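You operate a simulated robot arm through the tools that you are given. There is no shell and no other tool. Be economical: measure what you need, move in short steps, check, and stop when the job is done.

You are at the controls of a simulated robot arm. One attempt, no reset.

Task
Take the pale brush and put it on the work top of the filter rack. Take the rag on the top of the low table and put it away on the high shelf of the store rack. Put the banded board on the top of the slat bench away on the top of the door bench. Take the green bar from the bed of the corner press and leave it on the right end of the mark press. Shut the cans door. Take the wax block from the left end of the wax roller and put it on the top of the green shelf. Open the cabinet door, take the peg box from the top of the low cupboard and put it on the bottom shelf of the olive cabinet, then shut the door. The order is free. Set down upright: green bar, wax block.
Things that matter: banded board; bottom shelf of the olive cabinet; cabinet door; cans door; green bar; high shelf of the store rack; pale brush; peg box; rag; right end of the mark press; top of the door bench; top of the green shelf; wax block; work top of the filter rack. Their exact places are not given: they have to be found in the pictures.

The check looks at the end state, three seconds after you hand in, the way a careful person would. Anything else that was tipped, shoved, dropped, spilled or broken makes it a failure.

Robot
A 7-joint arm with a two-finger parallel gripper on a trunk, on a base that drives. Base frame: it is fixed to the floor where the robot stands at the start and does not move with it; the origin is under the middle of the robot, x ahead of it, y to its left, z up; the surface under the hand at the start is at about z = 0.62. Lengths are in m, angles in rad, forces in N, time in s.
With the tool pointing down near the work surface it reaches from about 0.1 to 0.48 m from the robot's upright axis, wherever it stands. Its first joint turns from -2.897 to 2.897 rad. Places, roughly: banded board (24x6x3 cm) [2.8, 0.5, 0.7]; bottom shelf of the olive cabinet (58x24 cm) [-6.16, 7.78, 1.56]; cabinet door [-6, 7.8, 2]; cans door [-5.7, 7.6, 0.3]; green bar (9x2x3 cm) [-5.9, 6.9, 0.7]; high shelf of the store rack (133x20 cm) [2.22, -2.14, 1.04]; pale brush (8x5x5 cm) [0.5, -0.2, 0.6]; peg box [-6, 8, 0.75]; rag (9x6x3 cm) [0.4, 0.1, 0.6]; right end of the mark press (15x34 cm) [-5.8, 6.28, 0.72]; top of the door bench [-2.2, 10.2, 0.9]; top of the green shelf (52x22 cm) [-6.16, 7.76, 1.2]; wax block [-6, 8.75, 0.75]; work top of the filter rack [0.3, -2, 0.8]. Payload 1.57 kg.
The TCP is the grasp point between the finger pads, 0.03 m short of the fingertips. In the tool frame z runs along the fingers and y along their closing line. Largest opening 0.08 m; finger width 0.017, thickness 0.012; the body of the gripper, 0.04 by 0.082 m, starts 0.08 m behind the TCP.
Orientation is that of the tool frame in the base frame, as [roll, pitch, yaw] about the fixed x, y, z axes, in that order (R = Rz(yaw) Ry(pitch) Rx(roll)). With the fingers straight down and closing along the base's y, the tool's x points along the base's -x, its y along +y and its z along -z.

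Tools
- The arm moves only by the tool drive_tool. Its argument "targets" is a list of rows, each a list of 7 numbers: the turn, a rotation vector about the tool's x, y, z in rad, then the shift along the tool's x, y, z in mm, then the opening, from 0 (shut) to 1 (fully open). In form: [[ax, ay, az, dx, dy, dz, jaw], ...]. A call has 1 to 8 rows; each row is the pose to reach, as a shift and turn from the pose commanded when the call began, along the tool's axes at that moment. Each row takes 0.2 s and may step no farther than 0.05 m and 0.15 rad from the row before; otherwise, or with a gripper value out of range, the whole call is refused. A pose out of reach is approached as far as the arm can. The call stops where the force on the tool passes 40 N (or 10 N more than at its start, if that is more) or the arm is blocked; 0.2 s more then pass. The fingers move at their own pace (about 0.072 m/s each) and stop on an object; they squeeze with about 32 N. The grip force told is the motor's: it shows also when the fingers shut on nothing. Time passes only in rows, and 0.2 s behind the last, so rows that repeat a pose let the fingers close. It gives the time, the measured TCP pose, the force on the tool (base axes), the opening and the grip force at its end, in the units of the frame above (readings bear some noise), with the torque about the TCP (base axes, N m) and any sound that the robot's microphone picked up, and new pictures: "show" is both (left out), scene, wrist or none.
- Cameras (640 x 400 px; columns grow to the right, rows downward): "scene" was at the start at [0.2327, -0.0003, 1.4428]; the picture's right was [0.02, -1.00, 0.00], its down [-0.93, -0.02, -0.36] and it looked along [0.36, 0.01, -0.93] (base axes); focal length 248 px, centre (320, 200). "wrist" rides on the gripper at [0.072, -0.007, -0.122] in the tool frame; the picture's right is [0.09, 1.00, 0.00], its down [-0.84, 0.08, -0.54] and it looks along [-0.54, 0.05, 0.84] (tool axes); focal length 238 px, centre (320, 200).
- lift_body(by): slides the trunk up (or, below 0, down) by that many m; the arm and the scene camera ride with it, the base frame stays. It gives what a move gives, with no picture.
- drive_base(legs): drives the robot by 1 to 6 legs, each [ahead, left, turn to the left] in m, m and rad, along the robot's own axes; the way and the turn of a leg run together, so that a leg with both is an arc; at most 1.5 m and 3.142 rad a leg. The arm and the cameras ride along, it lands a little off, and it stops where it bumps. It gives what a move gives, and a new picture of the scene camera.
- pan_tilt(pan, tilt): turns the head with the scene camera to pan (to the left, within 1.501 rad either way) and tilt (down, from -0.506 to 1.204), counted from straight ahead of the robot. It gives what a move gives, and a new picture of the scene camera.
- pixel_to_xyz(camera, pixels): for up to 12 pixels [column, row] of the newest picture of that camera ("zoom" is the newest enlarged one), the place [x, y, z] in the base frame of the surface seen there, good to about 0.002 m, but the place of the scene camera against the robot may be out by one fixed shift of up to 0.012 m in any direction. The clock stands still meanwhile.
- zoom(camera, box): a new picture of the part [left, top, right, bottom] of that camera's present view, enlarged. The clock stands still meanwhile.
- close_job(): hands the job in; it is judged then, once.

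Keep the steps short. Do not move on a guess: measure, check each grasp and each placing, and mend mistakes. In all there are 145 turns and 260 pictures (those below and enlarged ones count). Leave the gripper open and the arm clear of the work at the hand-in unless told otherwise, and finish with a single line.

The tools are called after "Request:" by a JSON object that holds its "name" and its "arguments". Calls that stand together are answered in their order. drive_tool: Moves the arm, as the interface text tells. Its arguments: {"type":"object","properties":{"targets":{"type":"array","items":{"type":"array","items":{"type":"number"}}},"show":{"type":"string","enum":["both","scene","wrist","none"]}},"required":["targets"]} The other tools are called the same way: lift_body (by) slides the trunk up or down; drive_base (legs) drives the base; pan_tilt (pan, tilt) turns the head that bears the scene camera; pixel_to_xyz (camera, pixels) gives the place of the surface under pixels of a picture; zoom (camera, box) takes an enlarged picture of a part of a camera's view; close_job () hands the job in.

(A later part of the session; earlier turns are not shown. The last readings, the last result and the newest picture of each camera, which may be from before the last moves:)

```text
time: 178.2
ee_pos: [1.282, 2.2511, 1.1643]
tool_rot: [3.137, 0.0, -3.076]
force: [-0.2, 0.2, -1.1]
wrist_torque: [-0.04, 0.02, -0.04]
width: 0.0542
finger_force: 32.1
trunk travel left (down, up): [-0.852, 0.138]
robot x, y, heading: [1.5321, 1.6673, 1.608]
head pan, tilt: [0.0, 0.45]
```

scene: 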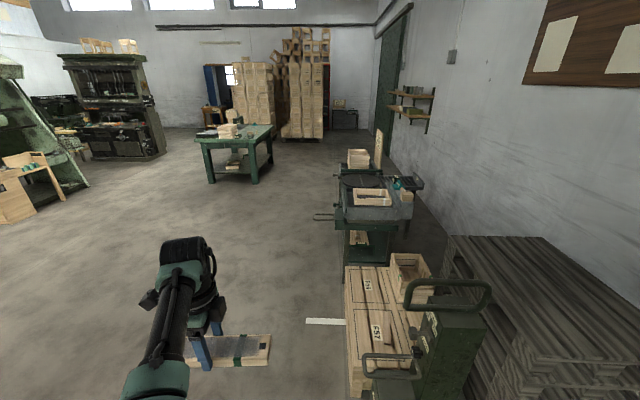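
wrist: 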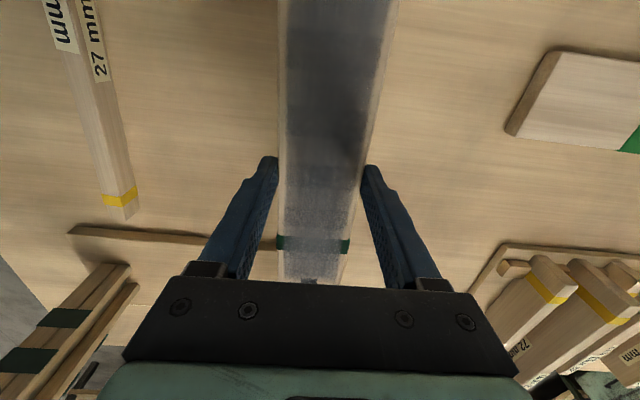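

A clear hall. Measure landmarks for a route.

Request:
{"name": "pixel_to_xyz", "arguments": {"camera": "scene", "pixels": [[240, 130], [205, 180], [345, 280], [315, 217], [300, 135], [345, 390], [80, 180], [210, 110], [160, 150], [30, 215], [345, 125], [320, 320]]}}

Request:
{"name": "zoom", "arguments": {"camera": "scene", "box": [40, 20, 420, 200]}}

```text
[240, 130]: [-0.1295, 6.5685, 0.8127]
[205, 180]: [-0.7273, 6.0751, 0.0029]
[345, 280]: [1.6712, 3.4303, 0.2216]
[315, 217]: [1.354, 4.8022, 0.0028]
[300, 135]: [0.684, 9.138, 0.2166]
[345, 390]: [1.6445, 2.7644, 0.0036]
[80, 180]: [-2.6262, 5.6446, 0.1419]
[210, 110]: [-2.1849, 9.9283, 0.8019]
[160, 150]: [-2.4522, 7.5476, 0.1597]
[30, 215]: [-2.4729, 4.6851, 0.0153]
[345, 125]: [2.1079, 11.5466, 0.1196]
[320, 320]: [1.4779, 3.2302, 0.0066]
```

```text
1.68 times, centred on (230, 110) of scene
```

zoom: 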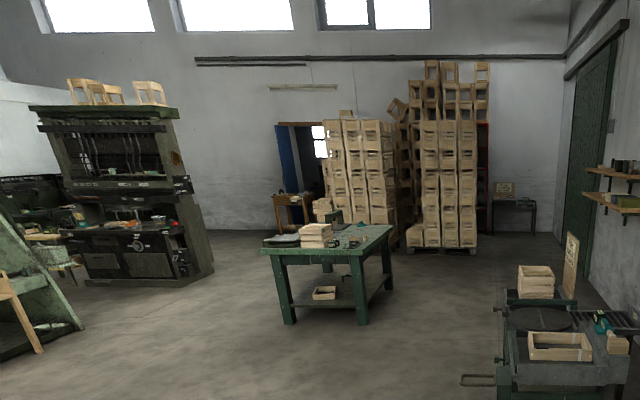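

Route: diagonal to (-1.45,5), then along +y between the machine (x<-2.4) and the green table (x>-0.75).

Request:
{"name": "drive_base", "arguments": {"legs": [[1.2, 0.8, 0], [1.1, 1.0, 0], [1.1, 1.0, 0], [1.4, 0, 0], [1.2, 0, 0]]}}

```text
time: 211.4
ee_pos: [-1.8419, 8.0615, 1.165]
tool_rot: [3.134, 0.001, -3.058]
force: [0.2, 0.3, -1.7]
wrist_torque: [0.01, 0.02, -0.02]
width: 0.0545
finger_force: 32.1
trunk travel left (down, up): [-0.852, 0.138]
robot x, y, heading: [-1.5862, 7.4852, 1.627]
head pan, tilt: [0.0, 0.45]
```

scene: 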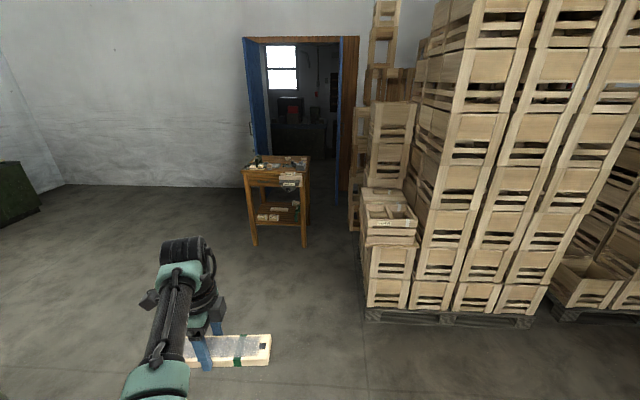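

The door bench is at (278,170). Measure and zoom.

Request:
{"name": "zoom", "arguments": {"camera": "scene", "box": [225, 140, 345, 230]}}

Request:
{"name": "pixel_to_xyz", "arguments": {"camera": "scene", "pixels": [[244, 171], [308, 171], [250, 157], [307, 157], [265, 168], [365, 300], [365, 220], [405, 300]]}}

Request:
{"name": "drive_base", "arguments": {"legs": [[1.0, 0.1, 0]]}}

```text
4.44 times, centred on (285, 185) of scene
```

zoom: 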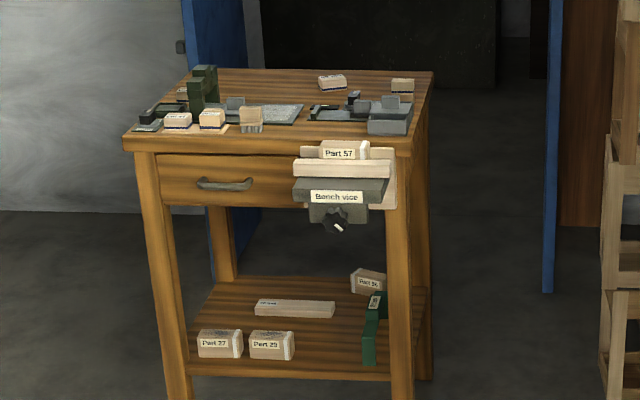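

```text
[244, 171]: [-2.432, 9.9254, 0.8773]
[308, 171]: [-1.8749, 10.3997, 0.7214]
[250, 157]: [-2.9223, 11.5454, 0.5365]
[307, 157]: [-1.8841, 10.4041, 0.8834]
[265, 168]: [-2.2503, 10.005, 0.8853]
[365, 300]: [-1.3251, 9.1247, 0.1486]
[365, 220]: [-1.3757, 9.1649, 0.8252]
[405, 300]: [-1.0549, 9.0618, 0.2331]
```

```text
time: 216.7
ee_pos: [-2.0086, 9.0641, 1.165]
tool_rot: [3.135, 0.0, -3.051]
force: [-0.2, -1.4, -1.8]
wrist_torque: [0.02, 0.01, 0.01]
width: 0.054
finger_force: 31.9
trunk travel left (down, up): [-0.852, 0.138]
robot x, y, heading: [-1.7507, 8.4886, 1.634]
head pan, tilt: [0.0, 0.45]
```

scene: 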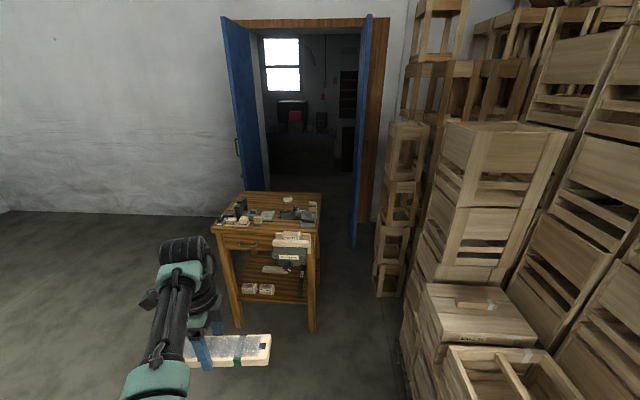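

Request:
{"name": "lift_body", "arguments": {"by": 0.13}}

Request:
{"name": "pan_tilt", "arguments": {"pan": 0.0, "tilt": 0.75}}

Request:
{"name": "drive_base", "arguments": {"legs": [[0.75, 0.1, -0.06]]}}

Request:
{"name": "zoom", "arguments": {"camera": "scene", "box": [160, 120, 420, 300]}}

```text
time: 218.3
ee_pos: [-2.0082, 9.0643, 1.2944]
tool_rot: [3.137, 0.0, -3.048]
force: [0.9, -0.1, -1.3]
wrist_torque: [0.04, -0.01, 0.0]
width: 0.0543
finger_force: 31.8
trunk travel left (down, up): [-0.982, 0.008]
robot x, y, heading: [-1.7494, 8.4892, 1.637]
head pan, tilt: [0.0, 0.45]
```

```text
time: 219.1
ee_pos: [-2.0072, 9.0647, 1.2944]
tool_rot: [3.137, 0.001, -3.048]
force: [-0.5, -0.3, -2.3]
wrist_torque: [0.02, -0.02, 0.0]
width: 0.0545
finger_force: 32.4
trunk travel left (down, up): [-0.982, 0.008]
robot x, y, heading: [-1.7465, 8.49, 1.639]
head pan, tilt: [0.0, 0.75]
```

scene: 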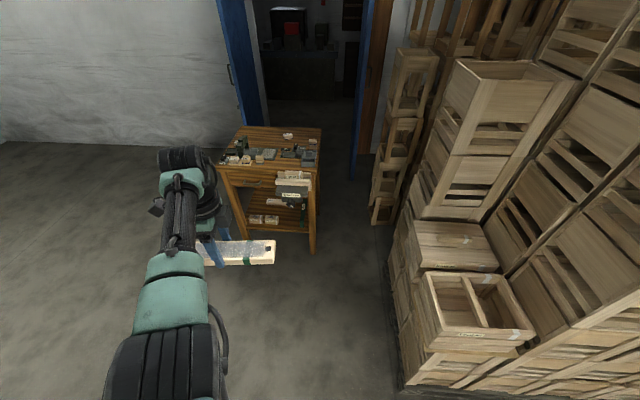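

```text
time: 223.1
ee_pos: [-2.0919, 9.8196, 1.2954]
tool_rot: [3.134, -0.001, -3.114]
force: [1.0, 0.3, -1.9]
wrist_torque: [0.0, -0.02, 0.02]
width: 0.0542
finger_force: 31.9
trunk travel left (down, up): [-0.982, 0.008]
robot x, y, heading: [-1.8709, 9.2288, 1.568]
head pan, tilt: [0.0, 0.75]
```

scene: 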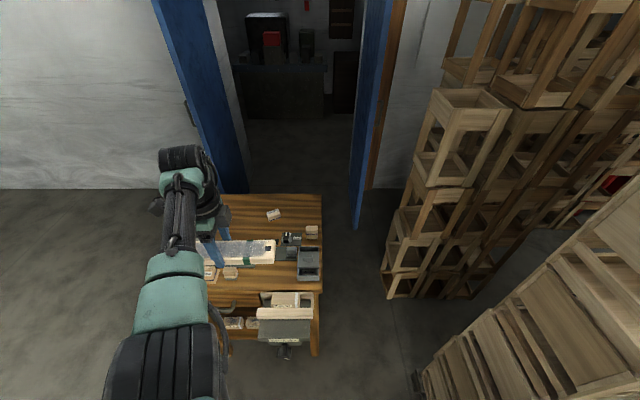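

```text
2.22 times, centred on (290, 210) of scene
```

zoom: 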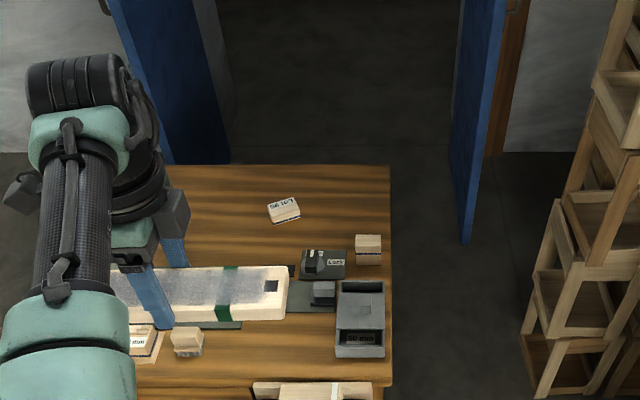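

Request:
{"name": "pixel_to_xyz", "arguments": {"camera": "scene", "pixels": [[320, 197], [240, 197], [274, 214], [240, 222], [290, 222], [318, 285], [312, 232], [295, 250], [225, 280], [300, 215]]}}

Request:
{"name": "drive_tool", "arguments": {"targets": [[0, 0, 0, 0, 0, 0, 0]], "show": "wrist"}}

```text
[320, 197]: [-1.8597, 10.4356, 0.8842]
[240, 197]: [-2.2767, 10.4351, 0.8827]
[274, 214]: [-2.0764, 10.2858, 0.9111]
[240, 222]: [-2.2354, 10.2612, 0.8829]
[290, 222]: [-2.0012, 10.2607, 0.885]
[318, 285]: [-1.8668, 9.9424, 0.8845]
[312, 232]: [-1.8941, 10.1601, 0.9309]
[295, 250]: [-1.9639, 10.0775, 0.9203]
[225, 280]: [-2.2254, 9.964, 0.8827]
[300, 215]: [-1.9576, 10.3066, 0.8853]
```

```text
time: 223.5
ee_pos: [-2.0921, 9.8188, 1.2964]
tool_rot: [3.135, 0.001, -3.115]
force: [0.4, -0.3, -0.6]
wrist_torque: [-0.01, 0.0, 0.01]
width: 0.0542
finger_force: 32.2
trunk travel left (down, up): [-0.982, 0.008]
robot x, y, heading: [-1.8729, 9.2235, 1.569]
head pan, tilt: [0.0, 0.75]
```

wrist: 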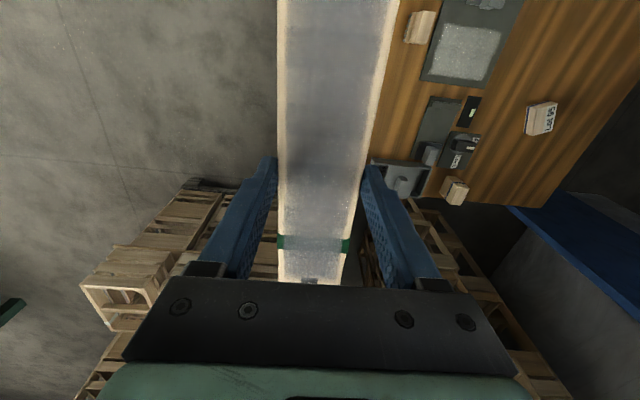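

The back-left part of the top looks free but is far from the front. Look to the left to see whether I can stand at the bench's left side.

Request:
{"name": "pan_tilt", "arguments": {"pan": 0.7, "tilt": 0.5}}

Request:
{"name": "pixel_to_xyz", "arguments": {"camera": "scene", "pixels": [[100, 200], [300, 200], [450, 200], [500, 120], [400, 300], [200, 330], [540, 330], [480, 230]]}}

```text
time: 224.6
ee_pos: [-2.0912, 9.8202, 1.2956]
tool_rot: [3.137, -0.001, -3.115]
force: [0.1, -0.7, -0.3]
wrist_torque: [0.01, -0.02, -0.02]
width: 0.0545
finger_force: 31.7
trunk travel left (down, up): [-0.982, 0.008]
robot x, y, heading: [-1.8716, 9.2259, 1.569]
head pan, tilt: [0.7, 0.499]
```

scene: 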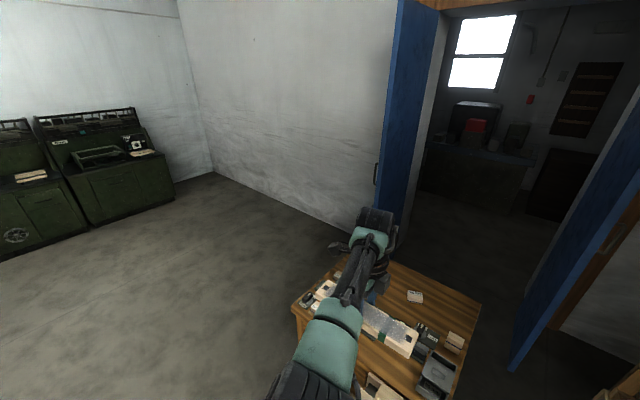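

```text
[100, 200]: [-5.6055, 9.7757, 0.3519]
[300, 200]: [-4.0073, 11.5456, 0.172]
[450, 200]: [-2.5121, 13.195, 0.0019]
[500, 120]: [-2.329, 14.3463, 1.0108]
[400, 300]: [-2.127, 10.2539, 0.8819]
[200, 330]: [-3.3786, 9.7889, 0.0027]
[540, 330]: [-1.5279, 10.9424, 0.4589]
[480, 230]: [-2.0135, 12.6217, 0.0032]
```

Left side is free. Drive around to stand at (-2.95,10.2) facing +x.

Request:
{"name": "pan_tilt", "arguments": {"pan": 0, "tilt": 0.9}}

Request:
{"name": "drive_base", "arguments": {"legs": [[0, 1.1, 0], [1.0, 0, 0], [0, 0, -1.57]]}}

Request:
{"name": "drive_tool", "arguments": {"targets": [[0, 0, -0.15, 10, 0, 0, 0], [0, 0, -0.3, 20, 0, 0, 0], [0, 0, -0.45, 30, 0, 0, 0], [0, 0, -0.6, 40, 0, 0, 0], [0, 0, -0.75, 50, 0, 0, 0], [0, 0, -0.9, 60, 0, 0, 0], [0, 0, -1.05, 70, 0, 0, 0], [0, 0, -1.2, 80, 0, 0, 0]], "show": "none"}}

Request:
{"name": "zoom", "arguments": {"camera": "scene", "box": [160, 50, 640, 350]}}

```text
time: 225.7
ee_pos: [-2.0922, 9.8186, 1.2957]
tool_rot: [3.136, 0.0, -3.117]
force: [0.4, 0.2, -1.8]
wrist_torque: [-0.02, 0.01, -0.03]
width: 0.0539
finger_force: 32.0
trunk travel left (down, up): [-0.982, 0.008]
robot x, y, heading: [-1.8675, 9.2244, 1.57]
head pan, tilt: [0.0, 0.901]
```

scene: 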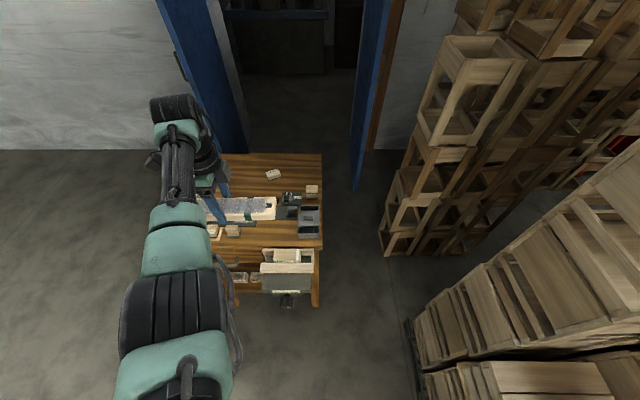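

```text
time: 239.9
ee_pos: [-2.3633, 10.4414, 1.2957]
tool_rot: [3.137, -0.001, 1.58]
force: [-0.1, 0.8, -1.2]
wrist_torque: [-0.03, -0.04, -0.05]
width: 0.0545
finger_force: 31.7
trunk travel left (down, up): [-0.982, 0.008]
robot x, y, heading: [-2.9606, 10.2277, -0.023]
head pan, tilt: [0.0, 0.901]
```

scene: 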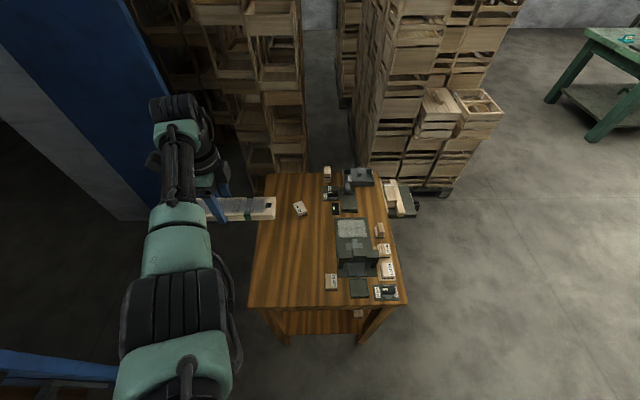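

```text
time: 241.7
ee_pos: [-2.3756, 10.5175, 1.297]
tool_rot: [3.139, 0.006, 2.782]
force: [-0.4, -0.2, -1.4]
wrist_torque: [0.0, -0.02, -0.01]
width: 0.0542
finger_force: 31.5
out of reach, approached as far as the arm can: row 7, 8
trunk travel left (down, up): [-0.982, 0.008]
robot x, y, heading: [-2.954, 10.2308, -0.02]
head pan, tilt: [0.0, 0.901]
```

```text
1.33 times, centred on (400, 200) of scene
```

zoom: 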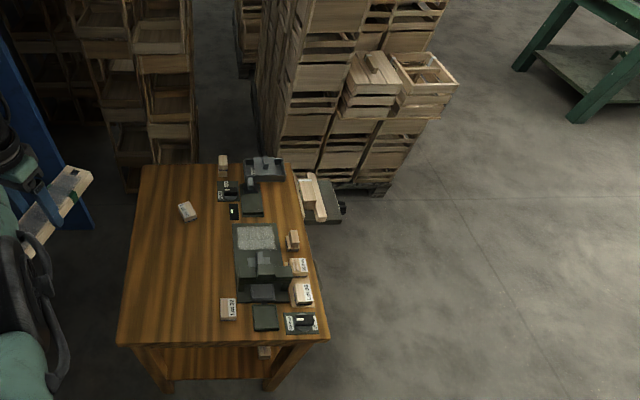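

Now I see the top: a wide free strip at the back-left (270-320, 220-295). Measure.

Request:
{"name": "pixel_to_xyz", "arguments": {"camera": "scene", "pixels": [[252, 303], [268, 175], [300, 210], [330, 283], [290, 250], [325, 235], [322, 275], [345, 230], [345, 295]]}}

Request:
{"name": "drive_tool", "arguments": {"targets": [[0, 0, -0.12, 0, 0, 0, 0], [0, 0, -0.24, 0, 0, 0, 0], [0, 0, -0.36, 0, 0, 0, 0]], "show": "none"}}

```text
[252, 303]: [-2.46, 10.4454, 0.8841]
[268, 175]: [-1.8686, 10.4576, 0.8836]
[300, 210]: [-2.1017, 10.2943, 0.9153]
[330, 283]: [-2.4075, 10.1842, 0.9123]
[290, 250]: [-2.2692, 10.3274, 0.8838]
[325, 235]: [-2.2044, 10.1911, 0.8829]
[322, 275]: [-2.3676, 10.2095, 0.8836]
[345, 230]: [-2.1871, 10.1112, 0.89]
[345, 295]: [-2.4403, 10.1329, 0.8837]
```

```text
time: 242.5
ee_pos: [-2.3743, 10.5134, 1.2962]
tool_rot: [-3.141, 0.005, 3.141]
force: [0.5, 0.4, -1.5]
wrist_torque: [-0.01, 0.02, 0.0]
width: 0.0542
finger_force: 32.3
trunk travel left (down, up): [-0.982, 0.008]
robot x, y, heading: [-2.9586, 10.2313, -0.018]
head pan, tilt: [0.0, 0.901]
```

Request:
{"name": "drive_tool", "arguments": {"targets": [[0, 0, 0, 10, -46, 0, 0], [0, 0, 0, 20, -92, 0, 0], [0, 0, 0, 30, -138, 0, 0], [0, 0, 0, 40, -183, 0, 0]], "show": "none"}}

Request:
{"name": "drive_base", "arguments": {"legs": [[0.125, 0, 0]]}}

Request:
{"name": "lift_body", "arguments": {"by": -0.3}}

Request:
{"name": "drive_tool", "arguments": {"targets": [[0, 0, 0, 0, 0, 20, 0], [0, 0, 0, 0, 0, 40, 0], [0, 0, 0, 0, 0, 50, 0]], "show": "both"}}

```text
time: 243.5
ee_pos: [-2.4158, 10.3309, 1.2975]
tool_rot: [-3.139, 0.004, 3.14]
force: [0.1, -1.0, -1.0]
wrist_torque: [0.03, -0.03, -0.01]
width: 0.0543
finger_force: 32.0
trunk travel left (down, up): [-0.982, 0.008]
robot x, y, heading: [-2.9622, 10.2343, -0.026]
head pan, tilt: [0.0, 0.901]
```

```text
time: 244.8
ee_pos: [-2.2924, 10.3298, 1.297]
tool_rot: [-3.141, 0.008, 3.139]
force: [-0.7, 0.3, -2.0]
wrist_torque: [0.01, -0.02, -0.04]
width: 0.0542
finger_force: 32.4
trunk travel left (down, up): [-0.982, 0.008]
robot x, y, heading: [-2.8373, 10.2308, -0.017]
head pan, tilt: [0.0, 0.901]
```

scene: 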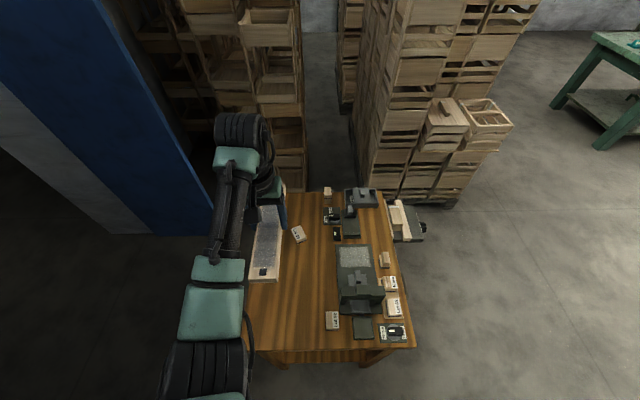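

```text
time: 247.8
ee_pos: [-2.2905, 10.3298, 0.997]
tool_rot: [-3.141, 0.006, 3.139]
force: [0.0, 0.5, -1.8]
wrist_torque: [0.01, -0.02, -0.01]
width: 0.0542
finger_force: 32.1
trunk travel left (down, up): [-0.682, 0.308]
robot x, y, heading: [-2.8364, 10.2291, -0.02]
head pan, tilt: [0.0, 0.901]
```

```text
time: 248.6
ee_pos: [-2.2906, 10.3297, 0.9473]
tool_rot: [3.141, 0.006, 3.14]
force: [-0.6, 0.3, -1.9]
wrist_torque: [0.0, 0.01, 0.02]
width: 0.0543
finger_force: 31.7
trunk travel left (down, up): [-0.682, 0.308]
robot x, y, heading: [-2.838, 10.2283, -0.017]
head pan, tilt: [0.0, 0.901]
```

scene: 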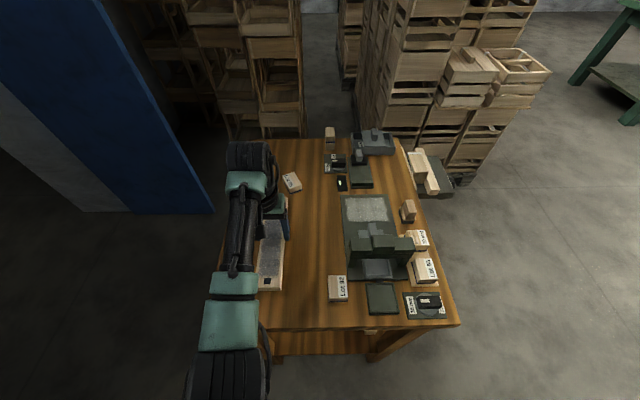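
wrist: 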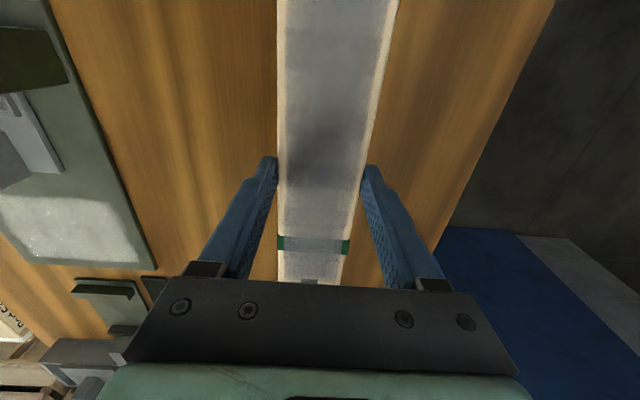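

Request:
{"name": "drive_tool", "arguments": {"targets": [[0, 0, 0, 0, 0, 15, 0], [0, 0, 0, 0, 0, 25, 0], [0, 0, 0, 0, 0, 30, 0], [0, 0, 0, 0, 0, 34, 0], [0, 0, 0, 0, 0, 37, 0], [0, 0, 0, 0, 0, 40, 0], [0, 0, 0, 0, 0, 43, 0]], "show": "none"}}

```text
time: 250.2
ee_pos: [-2.29, 10.3297, 0.9108]
tool_rot: [3.139, 0.02, 3.137]
force: [-0.7, -1.1, 36.9]
wrist_torque: [-0.5, 0.47, 0.04]
width: 0.0543
finger_force: 32.0
trunk travel left (down, up): [-0.682, 0.308]
robot x, y, heading: [-2.8379, 10.2301, -0.023]
head pan, tilt: [0.0, 0.901]
```

Touching. Ease, open, rise, and look.

Request:
{"name": "drive_tool", "arguments": {"targets": [[0, 0, 0, 0, 0, -4, 0], [0, 0, 0, 0, 0, -4, 1], [0, 0, 0, 0, 0, -4, 1], [0, 0, 0, 0, 0, -4, 1], [0, 0, 0, 0, 0, -40, 1], [0, 0, 0, 0, 0, -90, 1], [0, 0, 0, 0, 0, -130, 1]], "show": "wrist"}}

Request:
{"name": "lift_body", "arguments": {"by": 0.25}}

```text
time: 251.8
ee_pos: [-2.2934, 10.3291, 1.0318]
tool_rot: [3.141, 0.004, -3.141]
force: [0.4, -0.7, -0.5]
wrist_torque: [0.02, 0.03, 0.0]
width: 0.08
finger_force: 0.1
trunk travel left (down, up): [-0.682, 0.308]
robot x, y, heading: [-2.8374, 10.2304, -0.019]
head pan, tilt: [0.0, 0.901]
```

wrist: 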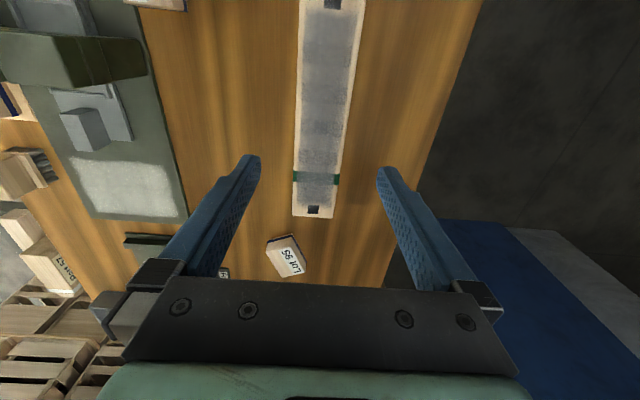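

```text
time: 254.4
ee_pos: [-2.2926, 10.3292, 1.2846]
tool_rot: [3.141, 0.006, 3.14]
force: [-0.6, 0.4, 0.3]
wrist_torque: [0.01, -0.01, 0.01]
width: 0.08
finger_force: 0.1
trunk travel left (down, up): [-0.932, 0.058]
robot x, y, heading: [-2.8358, 10.23, -0.018]
head pan, tilt: [0.0, 0.901]
```

Board placed. Back away and turn toward -x to look at the press / cabinet wall.

Request:
{"name": "drive_base", "arguments": {"legs": [[-0.8, -0.2, 0], [0, 0, 3.14]]}}

Request:
{"name": "pan_tilt", "arguments": {"pan": 0.25, "tilt": 0.35}}

```text
time: 266.1
ee_pos: [-4.1901, 9.95, 1.2837]
tool_rot: [3.141, 0.007, -0.02]
force: [0.0, -0.2, 0.7]
wrist_torque: [0.03, -0.02, 0.0]
width: 0.0797
finger_force: 0.0
trunk travel left (down, up): [-0.932, 0.058]
robot x, y, heading: [-3.645, 10.0396, 3.101]
head pan, tilt: [0.0, 0.901]
```

scene: 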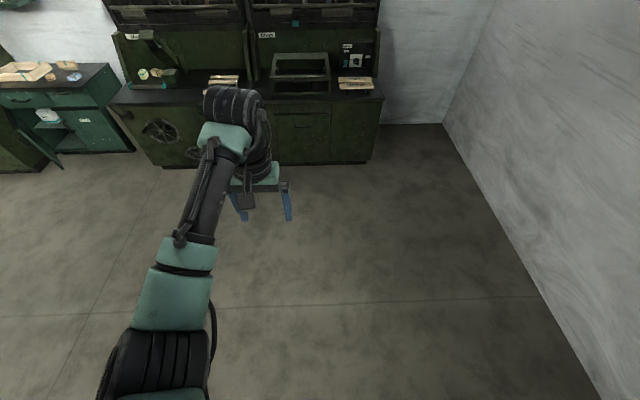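

```text
time: 267.1
ee_pos: [-4.1895, 9.9506, 1.2841]
tool_rot: [-3.142, 0.004, -0.019]
force: [-0.3, 0.2, 0.2]
wrist_torque: [-0.02, -0.03, -0.02]
width: 0.08
finger_force: 0.0
trunk travel left (down, up): [-0.932, 0.058]
robot x, y, heading: [-3.6432, 10.0418, 3.101]
head pan, tilt: [0.25, 0.351]
```

scene: 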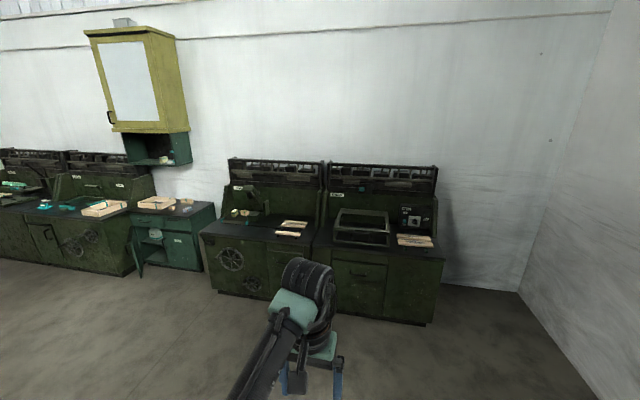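

I see the olive cabinet (130,80), the green shelf below it, the low cupboard with open cans door, and the presses. Drive nearer, then look.

Request:
{"name": "drive_base", "arguments": {"legs": [[0.5, 1.2, 0], [0.3, 0.5, 0]]}}

Request:
{"name": "pan_tilt", "arguments": {"pan": 0.35, "tilt": 0.4}}

Request:
{"name": "pan_tilt", "arguments": {"pan": 1.3, "tilt": 0.5}}

```text
time: 276.5
ee_pos: [-5.0641, 8.2927, 1.2833]
tool_rot: [-3.141, 0.008, -0.03]
force: [-0.9, 0.2, 0.3]
wrist_torque: [0.0, -0.02, -0.02]
width: 0.08
finger_force: 0.1
trunk travel left (down, up): [-0.932, 0.058]
robot x, y, heading: [-4.5177, 8.3774, 3.094]
head pan, tilt: [0.25, 0.351]
```

scene: 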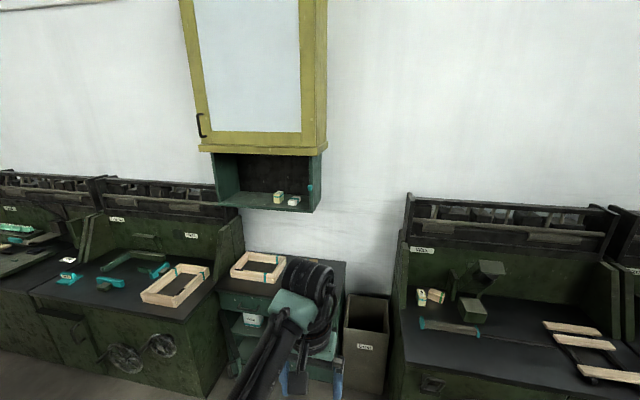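

```text
time: 277.2
ee_pos: [-5.0636, 8.2925, 1.2833]
tool_rot: [-3.14, 0.005, -0.03]
force: [-0.5, 0.1, 0.6]
wrist_torque: [0.02, 0.03, -0.03]
width: 0.0798
finger_force: 0.0
trunk travel left (down, up): [-0.932, 0.058]
robot x, y, heading: [-4.5188, 8.3764, 3.095]
head pan, tilt: [0.351, 0.4]
```

scene: 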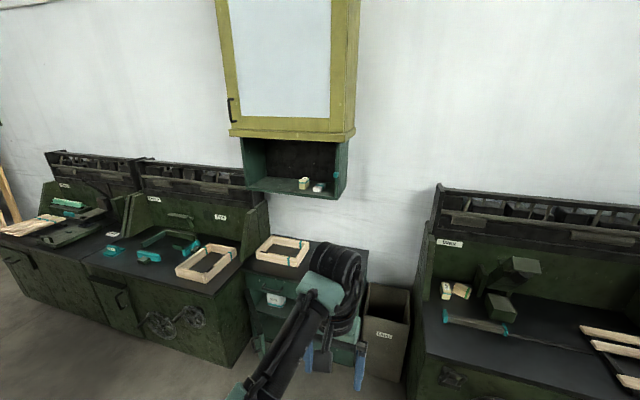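

```text
time: 278.4
ee_pos: [-5.0632, 8.2916, 1.2838]
tool_rot: [3.14, 0.006, -0.03]
force: [0.4, -1.0, -0.1]
wrist_torque: [0.02, -0.02, -0.01]
width: 0.0799
finger_force: 0.0
trunk travel left (down, up): [-0.932, 0.058]
robot x, y, heading: [-4.5196, 8.3755, 3.093]
head pan, tilt: [1.3, 0.499]
```

scene: 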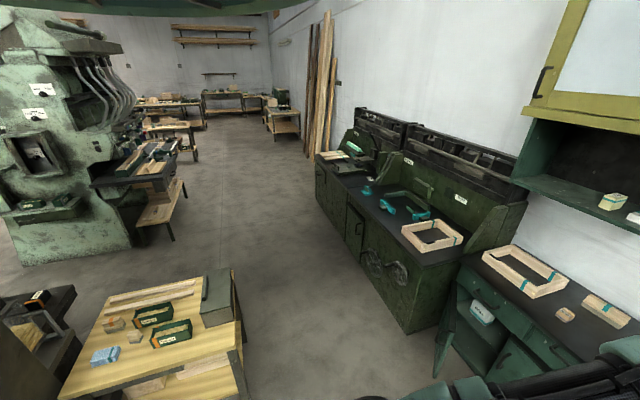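

Request:
{"name": "zoom", "arguments": {"camera": "scene", "box": [310, 120, 640, 326]}}

Request:
{"name": "pixel_to_xyz", "arguments": {"camera": "scene", "pixels": [[230, 275], [243, 370], [60, 395], [440, 385], [470, 270], [560, 320], [320, 165], [408, 335], [430, 240], [370, 190], [520, 270], [610, 310]]}}

Request:
{"name": "pan_tilt", "arguments": {"pan": 0.3, "tilt": 0.55}}

Request:
{"name": "zoom", "arguments": {"camera": "scene", "box": [200, 60, 640, 335]}}

```text
1.94 times, centred on (475, 223) of scene
```

zoom: 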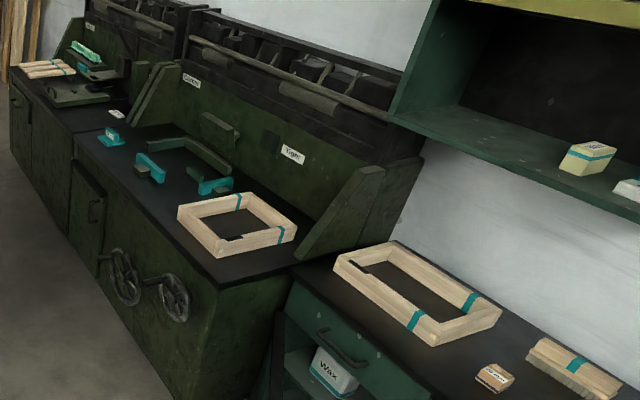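

```text
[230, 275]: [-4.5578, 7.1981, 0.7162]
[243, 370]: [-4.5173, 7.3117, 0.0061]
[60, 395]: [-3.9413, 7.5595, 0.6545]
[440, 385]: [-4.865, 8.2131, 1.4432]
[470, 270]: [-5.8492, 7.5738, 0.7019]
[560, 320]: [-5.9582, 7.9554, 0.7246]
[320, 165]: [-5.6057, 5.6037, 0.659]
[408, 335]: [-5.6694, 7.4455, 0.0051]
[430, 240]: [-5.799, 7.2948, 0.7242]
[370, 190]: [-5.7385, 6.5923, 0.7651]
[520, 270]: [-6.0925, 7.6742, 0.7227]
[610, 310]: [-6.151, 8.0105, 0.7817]
```

```text
time: 279.7
ee_pos: [-5.0631, 8.2923, 1.2839]
tool_rot: [-3.142, 0.005, -0.03]
force: [0.0, -0.7, -0.8]
wrist_torque: [0.02, 0.03, -0.01]
width: 0.0799
finger_force: 0.0
trunk travel left (down, up): [-0.932, 0.058]
robot x, y, heading: [-4.5187, 8.3779, 3.098]
head pan, tilt: [0.3, 0.55]
```

scene: 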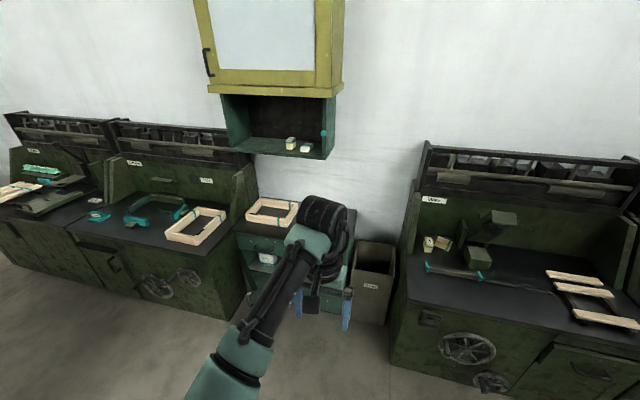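

```text
1.45 times, centred on (420, 198) of scene
```

zoom: 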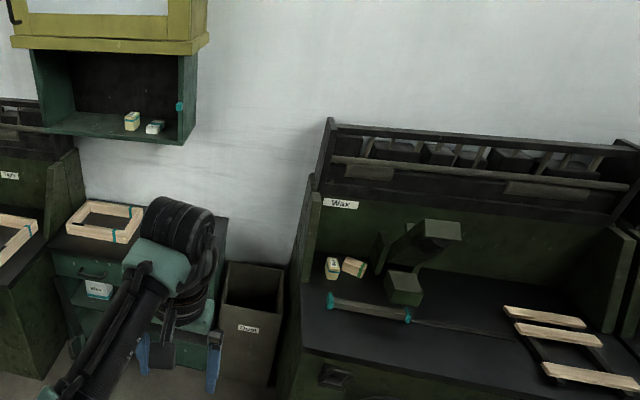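

Drive closer to the wax roller's left end and look down.

Request:
{"name": "drive_base", "arguments": {"legs": [[0.5, -0.3, 0.04]]}}

Request:
{"name": "pan_tilt", "arguments": {"pan": 0.1, "tilt": 0.75}}

Request:
{"name": "zoom", "arguments": {"camera": "scene", "box": [200, 60, 520, 260]}}

```text
time: 283.0
ee_pos: [-5.5552, 8.5899, 1.2833]
tool_rot: [-3.141, 0.008, 0.005]
force: [0.3, -0.2, -0.3]
wrist_torque: [-0.02, 0.03, -0.01]
width: 0.0799
finger_force: 0.1
trunk travel left (down, up): [-0.932, 0.058]
robot x, y, heading: [-5.0113, 8.6966, 3.129]
head pan, tilt: [0.3, 0.55]
```

scene: 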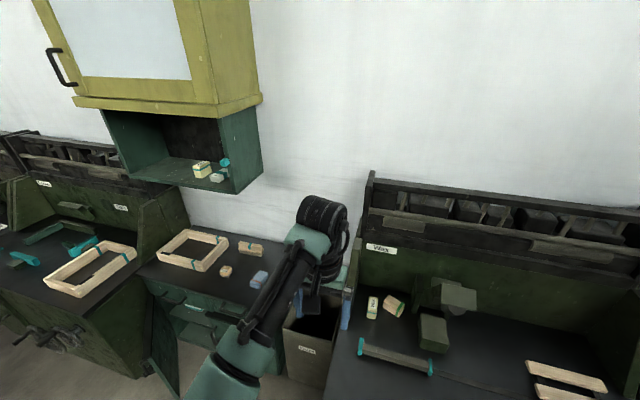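

```text
time: 283.8
ee_pos: [-5.5554, 8.5908, 1.2837]
tool_rot: [-3.142, 0.005, 0.008]
force: [0.0, 0.3, -0.5]
wrist_torque: [0.06, 0.01, 0.03]
width: 0.0802
finger_force: 0.1
trunk travel left (down, up): [-0.932, 0.058]
robot x, y, heading: [-5.0128, 8.695, 3.13]
head pan, tilt: [0.099, 0.75]
```

scene: 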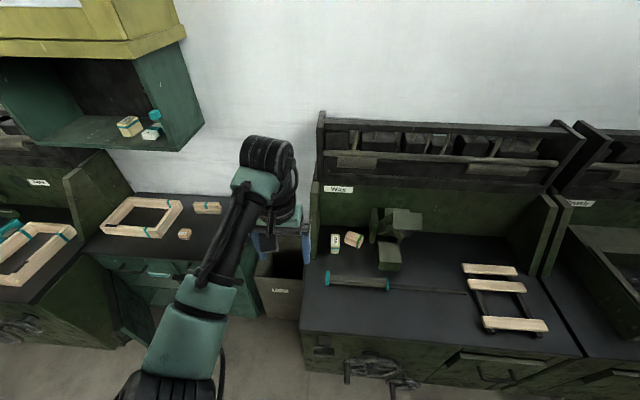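

```text
2.00 times, centred on (360, 160) of scene
```

zoom: 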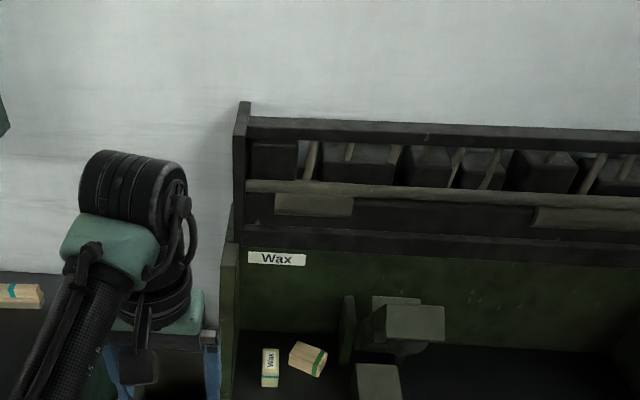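

The block labelled "Wax" stands at (335,243). Measure it, its neighbour, shelf and cabinet points.

Request:
{"name": "zoom", "arguments": {"camera": "scene", "box": [310, 210, 410, 280]}}

Request:
{"name": "pixel_to_xyz", "arguments": {"camera": "scene", "pixels": [[335, 236], [335, 250], [353, 240], [335, 262], [388, 255], [320, 240], [306, 265], [130, 125], [152, 133], [70, 140], [190, 120], [180, 40]]}}

```text
5.71 times, centred on (360, 245) of scene
```

zoom: 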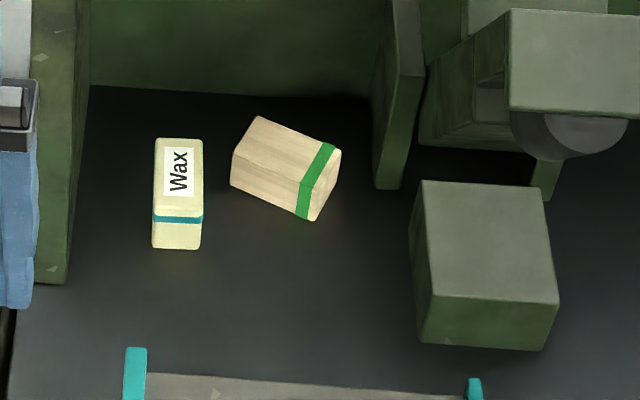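

```text
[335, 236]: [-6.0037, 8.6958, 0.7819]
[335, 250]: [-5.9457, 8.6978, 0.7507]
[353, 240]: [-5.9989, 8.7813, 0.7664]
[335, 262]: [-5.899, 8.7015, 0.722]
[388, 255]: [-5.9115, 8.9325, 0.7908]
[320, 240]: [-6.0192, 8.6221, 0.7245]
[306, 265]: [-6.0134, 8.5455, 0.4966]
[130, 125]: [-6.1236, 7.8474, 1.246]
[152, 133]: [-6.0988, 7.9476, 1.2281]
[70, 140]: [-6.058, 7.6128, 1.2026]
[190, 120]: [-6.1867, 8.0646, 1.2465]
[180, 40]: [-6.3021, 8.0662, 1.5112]
```

Wax block centre ≈(-5.975,8.697), 3.2 cm wide in y. The green shelf is a low bay (1.2-1.5), so I'll grip with the hand tilted 45° forward. First pull the tool in, drive closer, lower the trunk.

Request:
{"name": "drive_tool", "arguments": {"targets": [[0, 0, 0, 45, 0, 0, 1], [0, 0, 0, 90, 0, 0, 1], [0, 0, 0, 130, 0, 0, 1], [0, 0, 0, 170, 0, 0, 1]], "show": "none"}}

Request:
{"name": "drive_base", "arguments": {"legs": [[0.35, -0.107, 0]]}}

Request:
{"name": "lift_body", "arguments": {"by": -0.24}}

Request:
{"name": "drive_tool", "arguments": {"targets": [[0, -0.14, 0, 0, 0, 0, 0.7], [0, -0.28, 0, 0, 0, 0, 0.7], [0, -0.42, 0, 0, 0, 0, 0.7], [0, -0.56, 0, 0, 0, 0, 0.7], [0, -0.7, 0, 0, 0, 0, 0.7], [0, -0.8, 0, 0, 0, 0, 0.7]], "show": "both"}}

```text
time: 284.8
ee_pos: [-5.3829, 8.5918, 1.2827]
tool_rot: [3.142, 0.007, 0.008]
force: [0.5, 0.1, -0.5]
wrist_torque: [0.0, -0.04, 0.02]
width: 0.0801
finger_force: 0.0
trunk travel left (down, up): [-0.932, 0.058]
robot x, y, heading: [-5.0143, 8.6932, 3.13]
head pan, tilt: [0.099, 0.75]
```

```text
time: 287.1
ee_pos: [-5.7341, 8.701, 1.283]
tool_rot: [-3.141, 0.006, 0.008]
force: [0.5, 0.7, 0.2]
wrist_torque: [-0.03, 0.01, -0.01]
width: 0.0799
finger_force: 0.0
trunk travel left (down, up): [-0.932, 0.058]
robot x, y, heading: [-5.3616, 8.8054, 3.132]
head pan, tilt: [0.099, 0.75]
```

scene: 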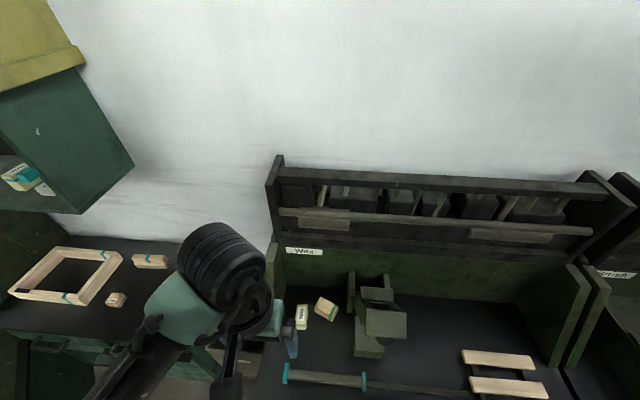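

```text
time: 289.6
ee_pos: [-5.735, 8.7006, 1.0427]
tool_rot: [3.141, 0.007, 0.009]
force: [1.2, 0.1, 0.5]
wrist_torque: [-0.01, 0.05, 0.02]
width: 0.08
finger_force: 0.0
trunk travel left (down, up): [-0.692, 0.298]
robot x, y, heading: [-5.3661, 8.8053, 3.135]
head pan, tilt: [0.099, 0.75]
```

```text
time: 291.0
ee_pos: [-5.7431, 8.6943, 1.037]
tool_rot: [-3.141, 0.809, 0.006]
force: [0.0, 0.6, 0.1]
wrist_torque: [-0.01, 0.02, 0.0]
width: 0.0558
finger_force: 0.1
out of reach, approached as far as the arm can: row 5, 6
trunk travel left (down, up): [-0.692, 0.298]
robot x, y, heading: [-5.3616, 8.8062, 3.133]
head pan, tilt: [0.099, 0.75]
```

scene: 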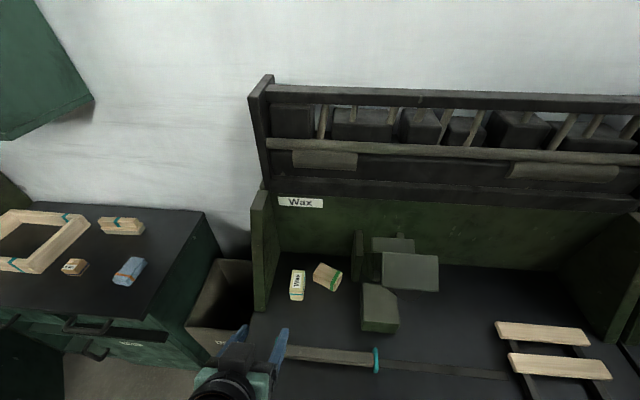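
wrist: 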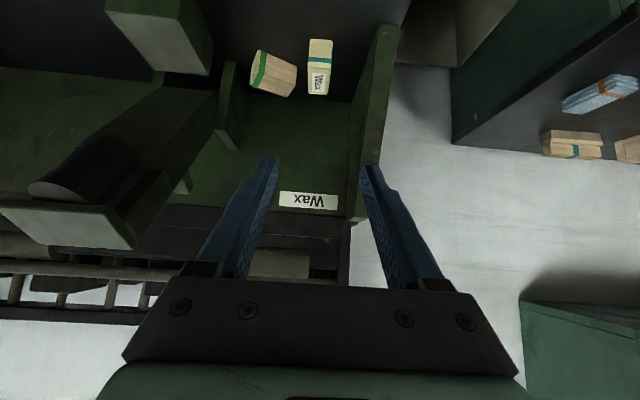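

Request:
{"name": "zoom", "arguments": {"camera": "scene", "box": [0, 190, 180, 310]}}

Request:
{"name": "pixel_to_xyz", "arguments": {"camera": "wrist", "pixels": [[319, 82], [321, 50], [308, 80], [330, 82], [310, 93], [329, 94], [310, 42], [333, 42], [290, 80], [365, 100]]}}

Request:
{"name": "pixel_to_xyz", "arguments": {"camera": "scene", "pixels": [[120, 222], [75, 267], [130, 268], [40, 265], [298, 272], [298, 295], [100, 225], [145, 228]]}}

```text
3.33 times, centred on (90, 250) of scene
```

zoom: 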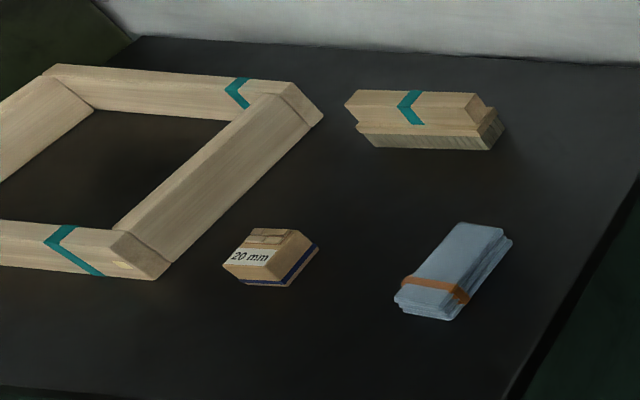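

```text
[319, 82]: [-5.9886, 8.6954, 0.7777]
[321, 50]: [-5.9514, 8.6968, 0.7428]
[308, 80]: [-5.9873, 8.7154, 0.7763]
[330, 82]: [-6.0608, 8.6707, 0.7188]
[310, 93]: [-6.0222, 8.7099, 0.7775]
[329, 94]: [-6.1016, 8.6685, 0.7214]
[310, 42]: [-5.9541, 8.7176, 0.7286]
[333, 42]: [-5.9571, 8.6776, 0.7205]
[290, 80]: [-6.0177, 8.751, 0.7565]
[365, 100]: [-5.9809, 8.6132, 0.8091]
```

```text
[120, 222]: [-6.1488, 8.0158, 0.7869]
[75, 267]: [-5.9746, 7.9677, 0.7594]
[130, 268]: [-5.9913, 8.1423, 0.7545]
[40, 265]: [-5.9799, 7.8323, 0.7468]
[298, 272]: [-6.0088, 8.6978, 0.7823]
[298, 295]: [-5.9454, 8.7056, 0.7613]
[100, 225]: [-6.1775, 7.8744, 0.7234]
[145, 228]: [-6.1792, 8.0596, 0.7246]
```

The "20 mm" box is the peg box. Wax block: centre (-5.987,8.697), top 0.777. Move to a pre-grasp 10 cm short along the tilted tool axis.

Request:
{"name": "drive_tool", "arguments": {"targets": [[0, 0, 0, 6, 0, 45, 0.7], [0, 0, 0, 12, -1, 90, 0.7], [0, 0, 0, 18, -1, 135, 0.7], [0, 0, 0, 25, -2, 180, 0.7], [0, 0, 0, 31, -3, 225, 0.7], [0, 0, 0, 37, -3, 270, 0.7]], "show": "both"}}

```text
time: 292.4
ee_pos: [-5.9138, 8.6965, 0.8208]
tool_rot: [3.141, 0.805, 0.009]
force: [0.8, 0.0, -0.1]
wrist_torque: [0.02, -0.01, 0.01]
width: 0.0561
finger_force: 0.1
trunk travel left (down, up): [-0.692, 0.298]
robot x, y, heading: [-5.3646, 8.8054, 3.132]
head pan, tilt: [0.099, 0.75]
```

scene: 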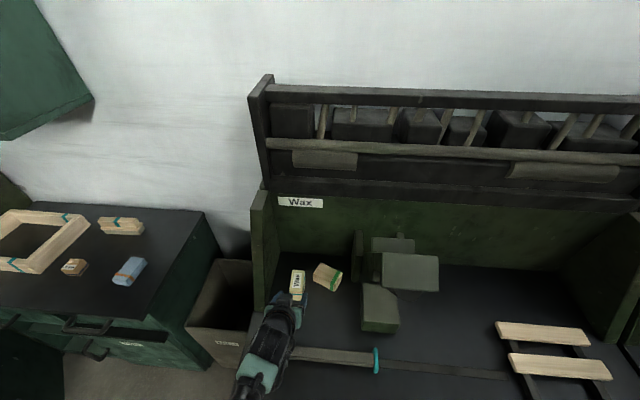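
wrist: 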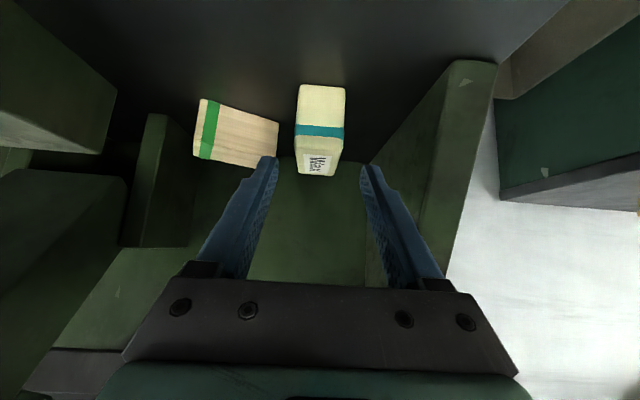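

Request:
{"name": "pixel_to_xyz", "arguments": {"camera": "wrist", "pixels": [[276, 125], [272, 152], [277, 140], [298, 90], [344, 92], [297, 165], [340, 165], [320, 115]]}}

```text
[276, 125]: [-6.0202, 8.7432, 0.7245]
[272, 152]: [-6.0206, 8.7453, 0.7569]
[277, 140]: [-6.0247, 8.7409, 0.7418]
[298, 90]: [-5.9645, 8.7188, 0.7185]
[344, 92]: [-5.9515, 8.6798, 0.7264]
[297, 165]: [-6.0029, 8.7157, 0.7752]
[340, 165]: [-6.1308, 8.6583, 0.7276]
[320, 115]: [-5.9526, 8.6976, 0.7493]
```

Request:
{"name": "drive_tool", "arguments": {"targets": [[0, 0, 0, 4, 0, 30, 0.62], [0, 0, 0, 8, 0, 60, 0.62], [0, 0, 0, 8, 0, 88, 0.62], [0, 0, 0, 8, 0, 88, 0], [0, 0, 0, 8, 0, 88, 0], [0, 0, 0, 8, 0, 88, 0]], "show": "wrist"}}

```text
time: 293.8
ee_pos: [-5.9713, 8.6965, 0.7552]
tool_rot: [-3.141, 0.806, 0.009]
force: [-0.8, 0.3, 0.1]
wrist_torque: [0.0, 0.14, 0.02]
width: 0.0397
finger_force: 31.8
trunk travel left (down, up): [-0.692, 0.298]
robot x, y, heading: [-5.3619, 8.8049, 3.135]
head pan, tilt: [0.099, 0.75]
```

wrist: 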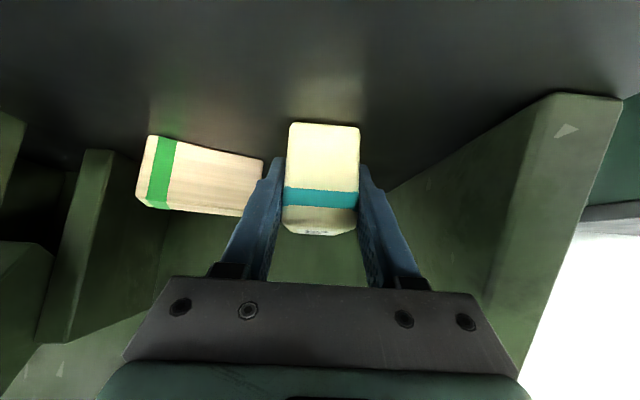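

Wax block gripped (39.7 mm). Lift and pull back.

Request:
{"name": "drive_tool", "arguments": {"targets": [[0, 0, 0, -30, 0, -29, 0], [0, 0, 0, -60, 0, -58, 0], [0, 0, 0, -75, 0, -95, 0], [0, 0, 0, -55, 0, -130, 0], [0, 0, 0, -30, 0, -165, 0], [0, 0, 0, -20, 0, -200, 0]], "show": "none"}}

Request:
{"name": "lift_body", "arguments": {"by": 0.27}}

Request:
{"name": "pan_tilt", "arguments": {"pan": 0.0, "tilt": 0.55}}

Request:
{"name": "drive_base", "arguments": {"legs": [[-0.35, 0, 0], [0, 0.95, 0]]}}

```text
time: 295.2
ee_pos: [-5.8389, 8.6962, 0.9093]
tool_rot: [3.14, 0.807, 0.008]
force: [0.0, -0.7, -1.1]
wrist_torque: [0.0, -0.04, -0.01]
width: 0.0392
finger_force: 31.7
trunk travel left (down, up): [-0.692, 0.298]
robot x, y, heading: [-5.3646, 8.8072, 3.136]
head pan, tilt: [0.099, 0.75]
```

```text
time: 297.9
ee_pos: [-5.8422, 8.6965, 1.1764]
tool_rot: [-3.141, 0.805, 0.009]
force: [-0.4, -0.5, -0.9]
wrist_torque: [-0.03, -0.04, -0.01]
width: 0.0396
finger_force: 32.0
trunk travel left (down, up): [-0.962, 0.028]
robot x, y, heading: [-5.3638, 8.8041, 3.128]
head pan, tilt: [0.099, 0.75]
```

```text
time: 298.7
ee_pos: [-5.8389, 8.6966, 1.1774]
tool_rot: [3.141, 0.807, 0.008]
force: [0.3, 0.0, -1.3]
wrist_torque: [0.0, -0.02, 0.0]
width: 0.0393
finger_force: 31.7
trunk travel left (down, up): [-0.962, 0.028]
robot x, y, heading: [-5.365, 8.807, 3.129]
head pan, tilt: [0.0, 0.55]
```

scene: 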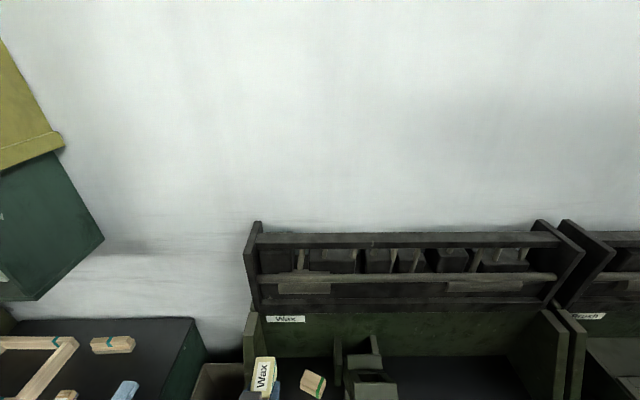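

```text
time: 305.5
ee_pos: [-5.5084, 7.7496, 1.1771]
tool_rot: [-3.141, 0.806, -0.005]
force: [-0.5, 0.2, -1.8]
wrist_torque: [0.03, -0.04, -0.02]
width: 0.0393
finger_force: 31.7
trunk travel left (down, up): [-0.962, 0.028]
robot x, y, heading: [-5.0304, 7.8504, 3.118]
head pan, tilt: [0.0, 0.55]
```

scene: 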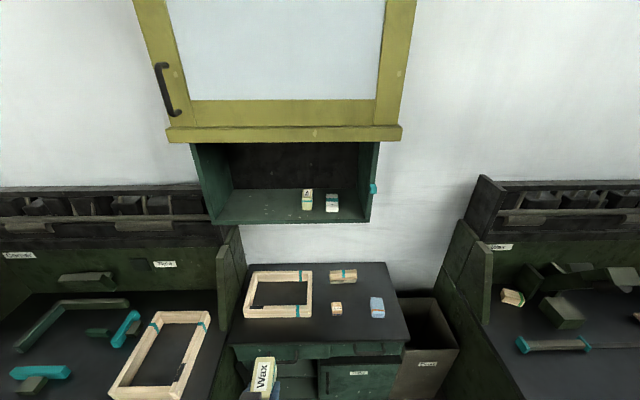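

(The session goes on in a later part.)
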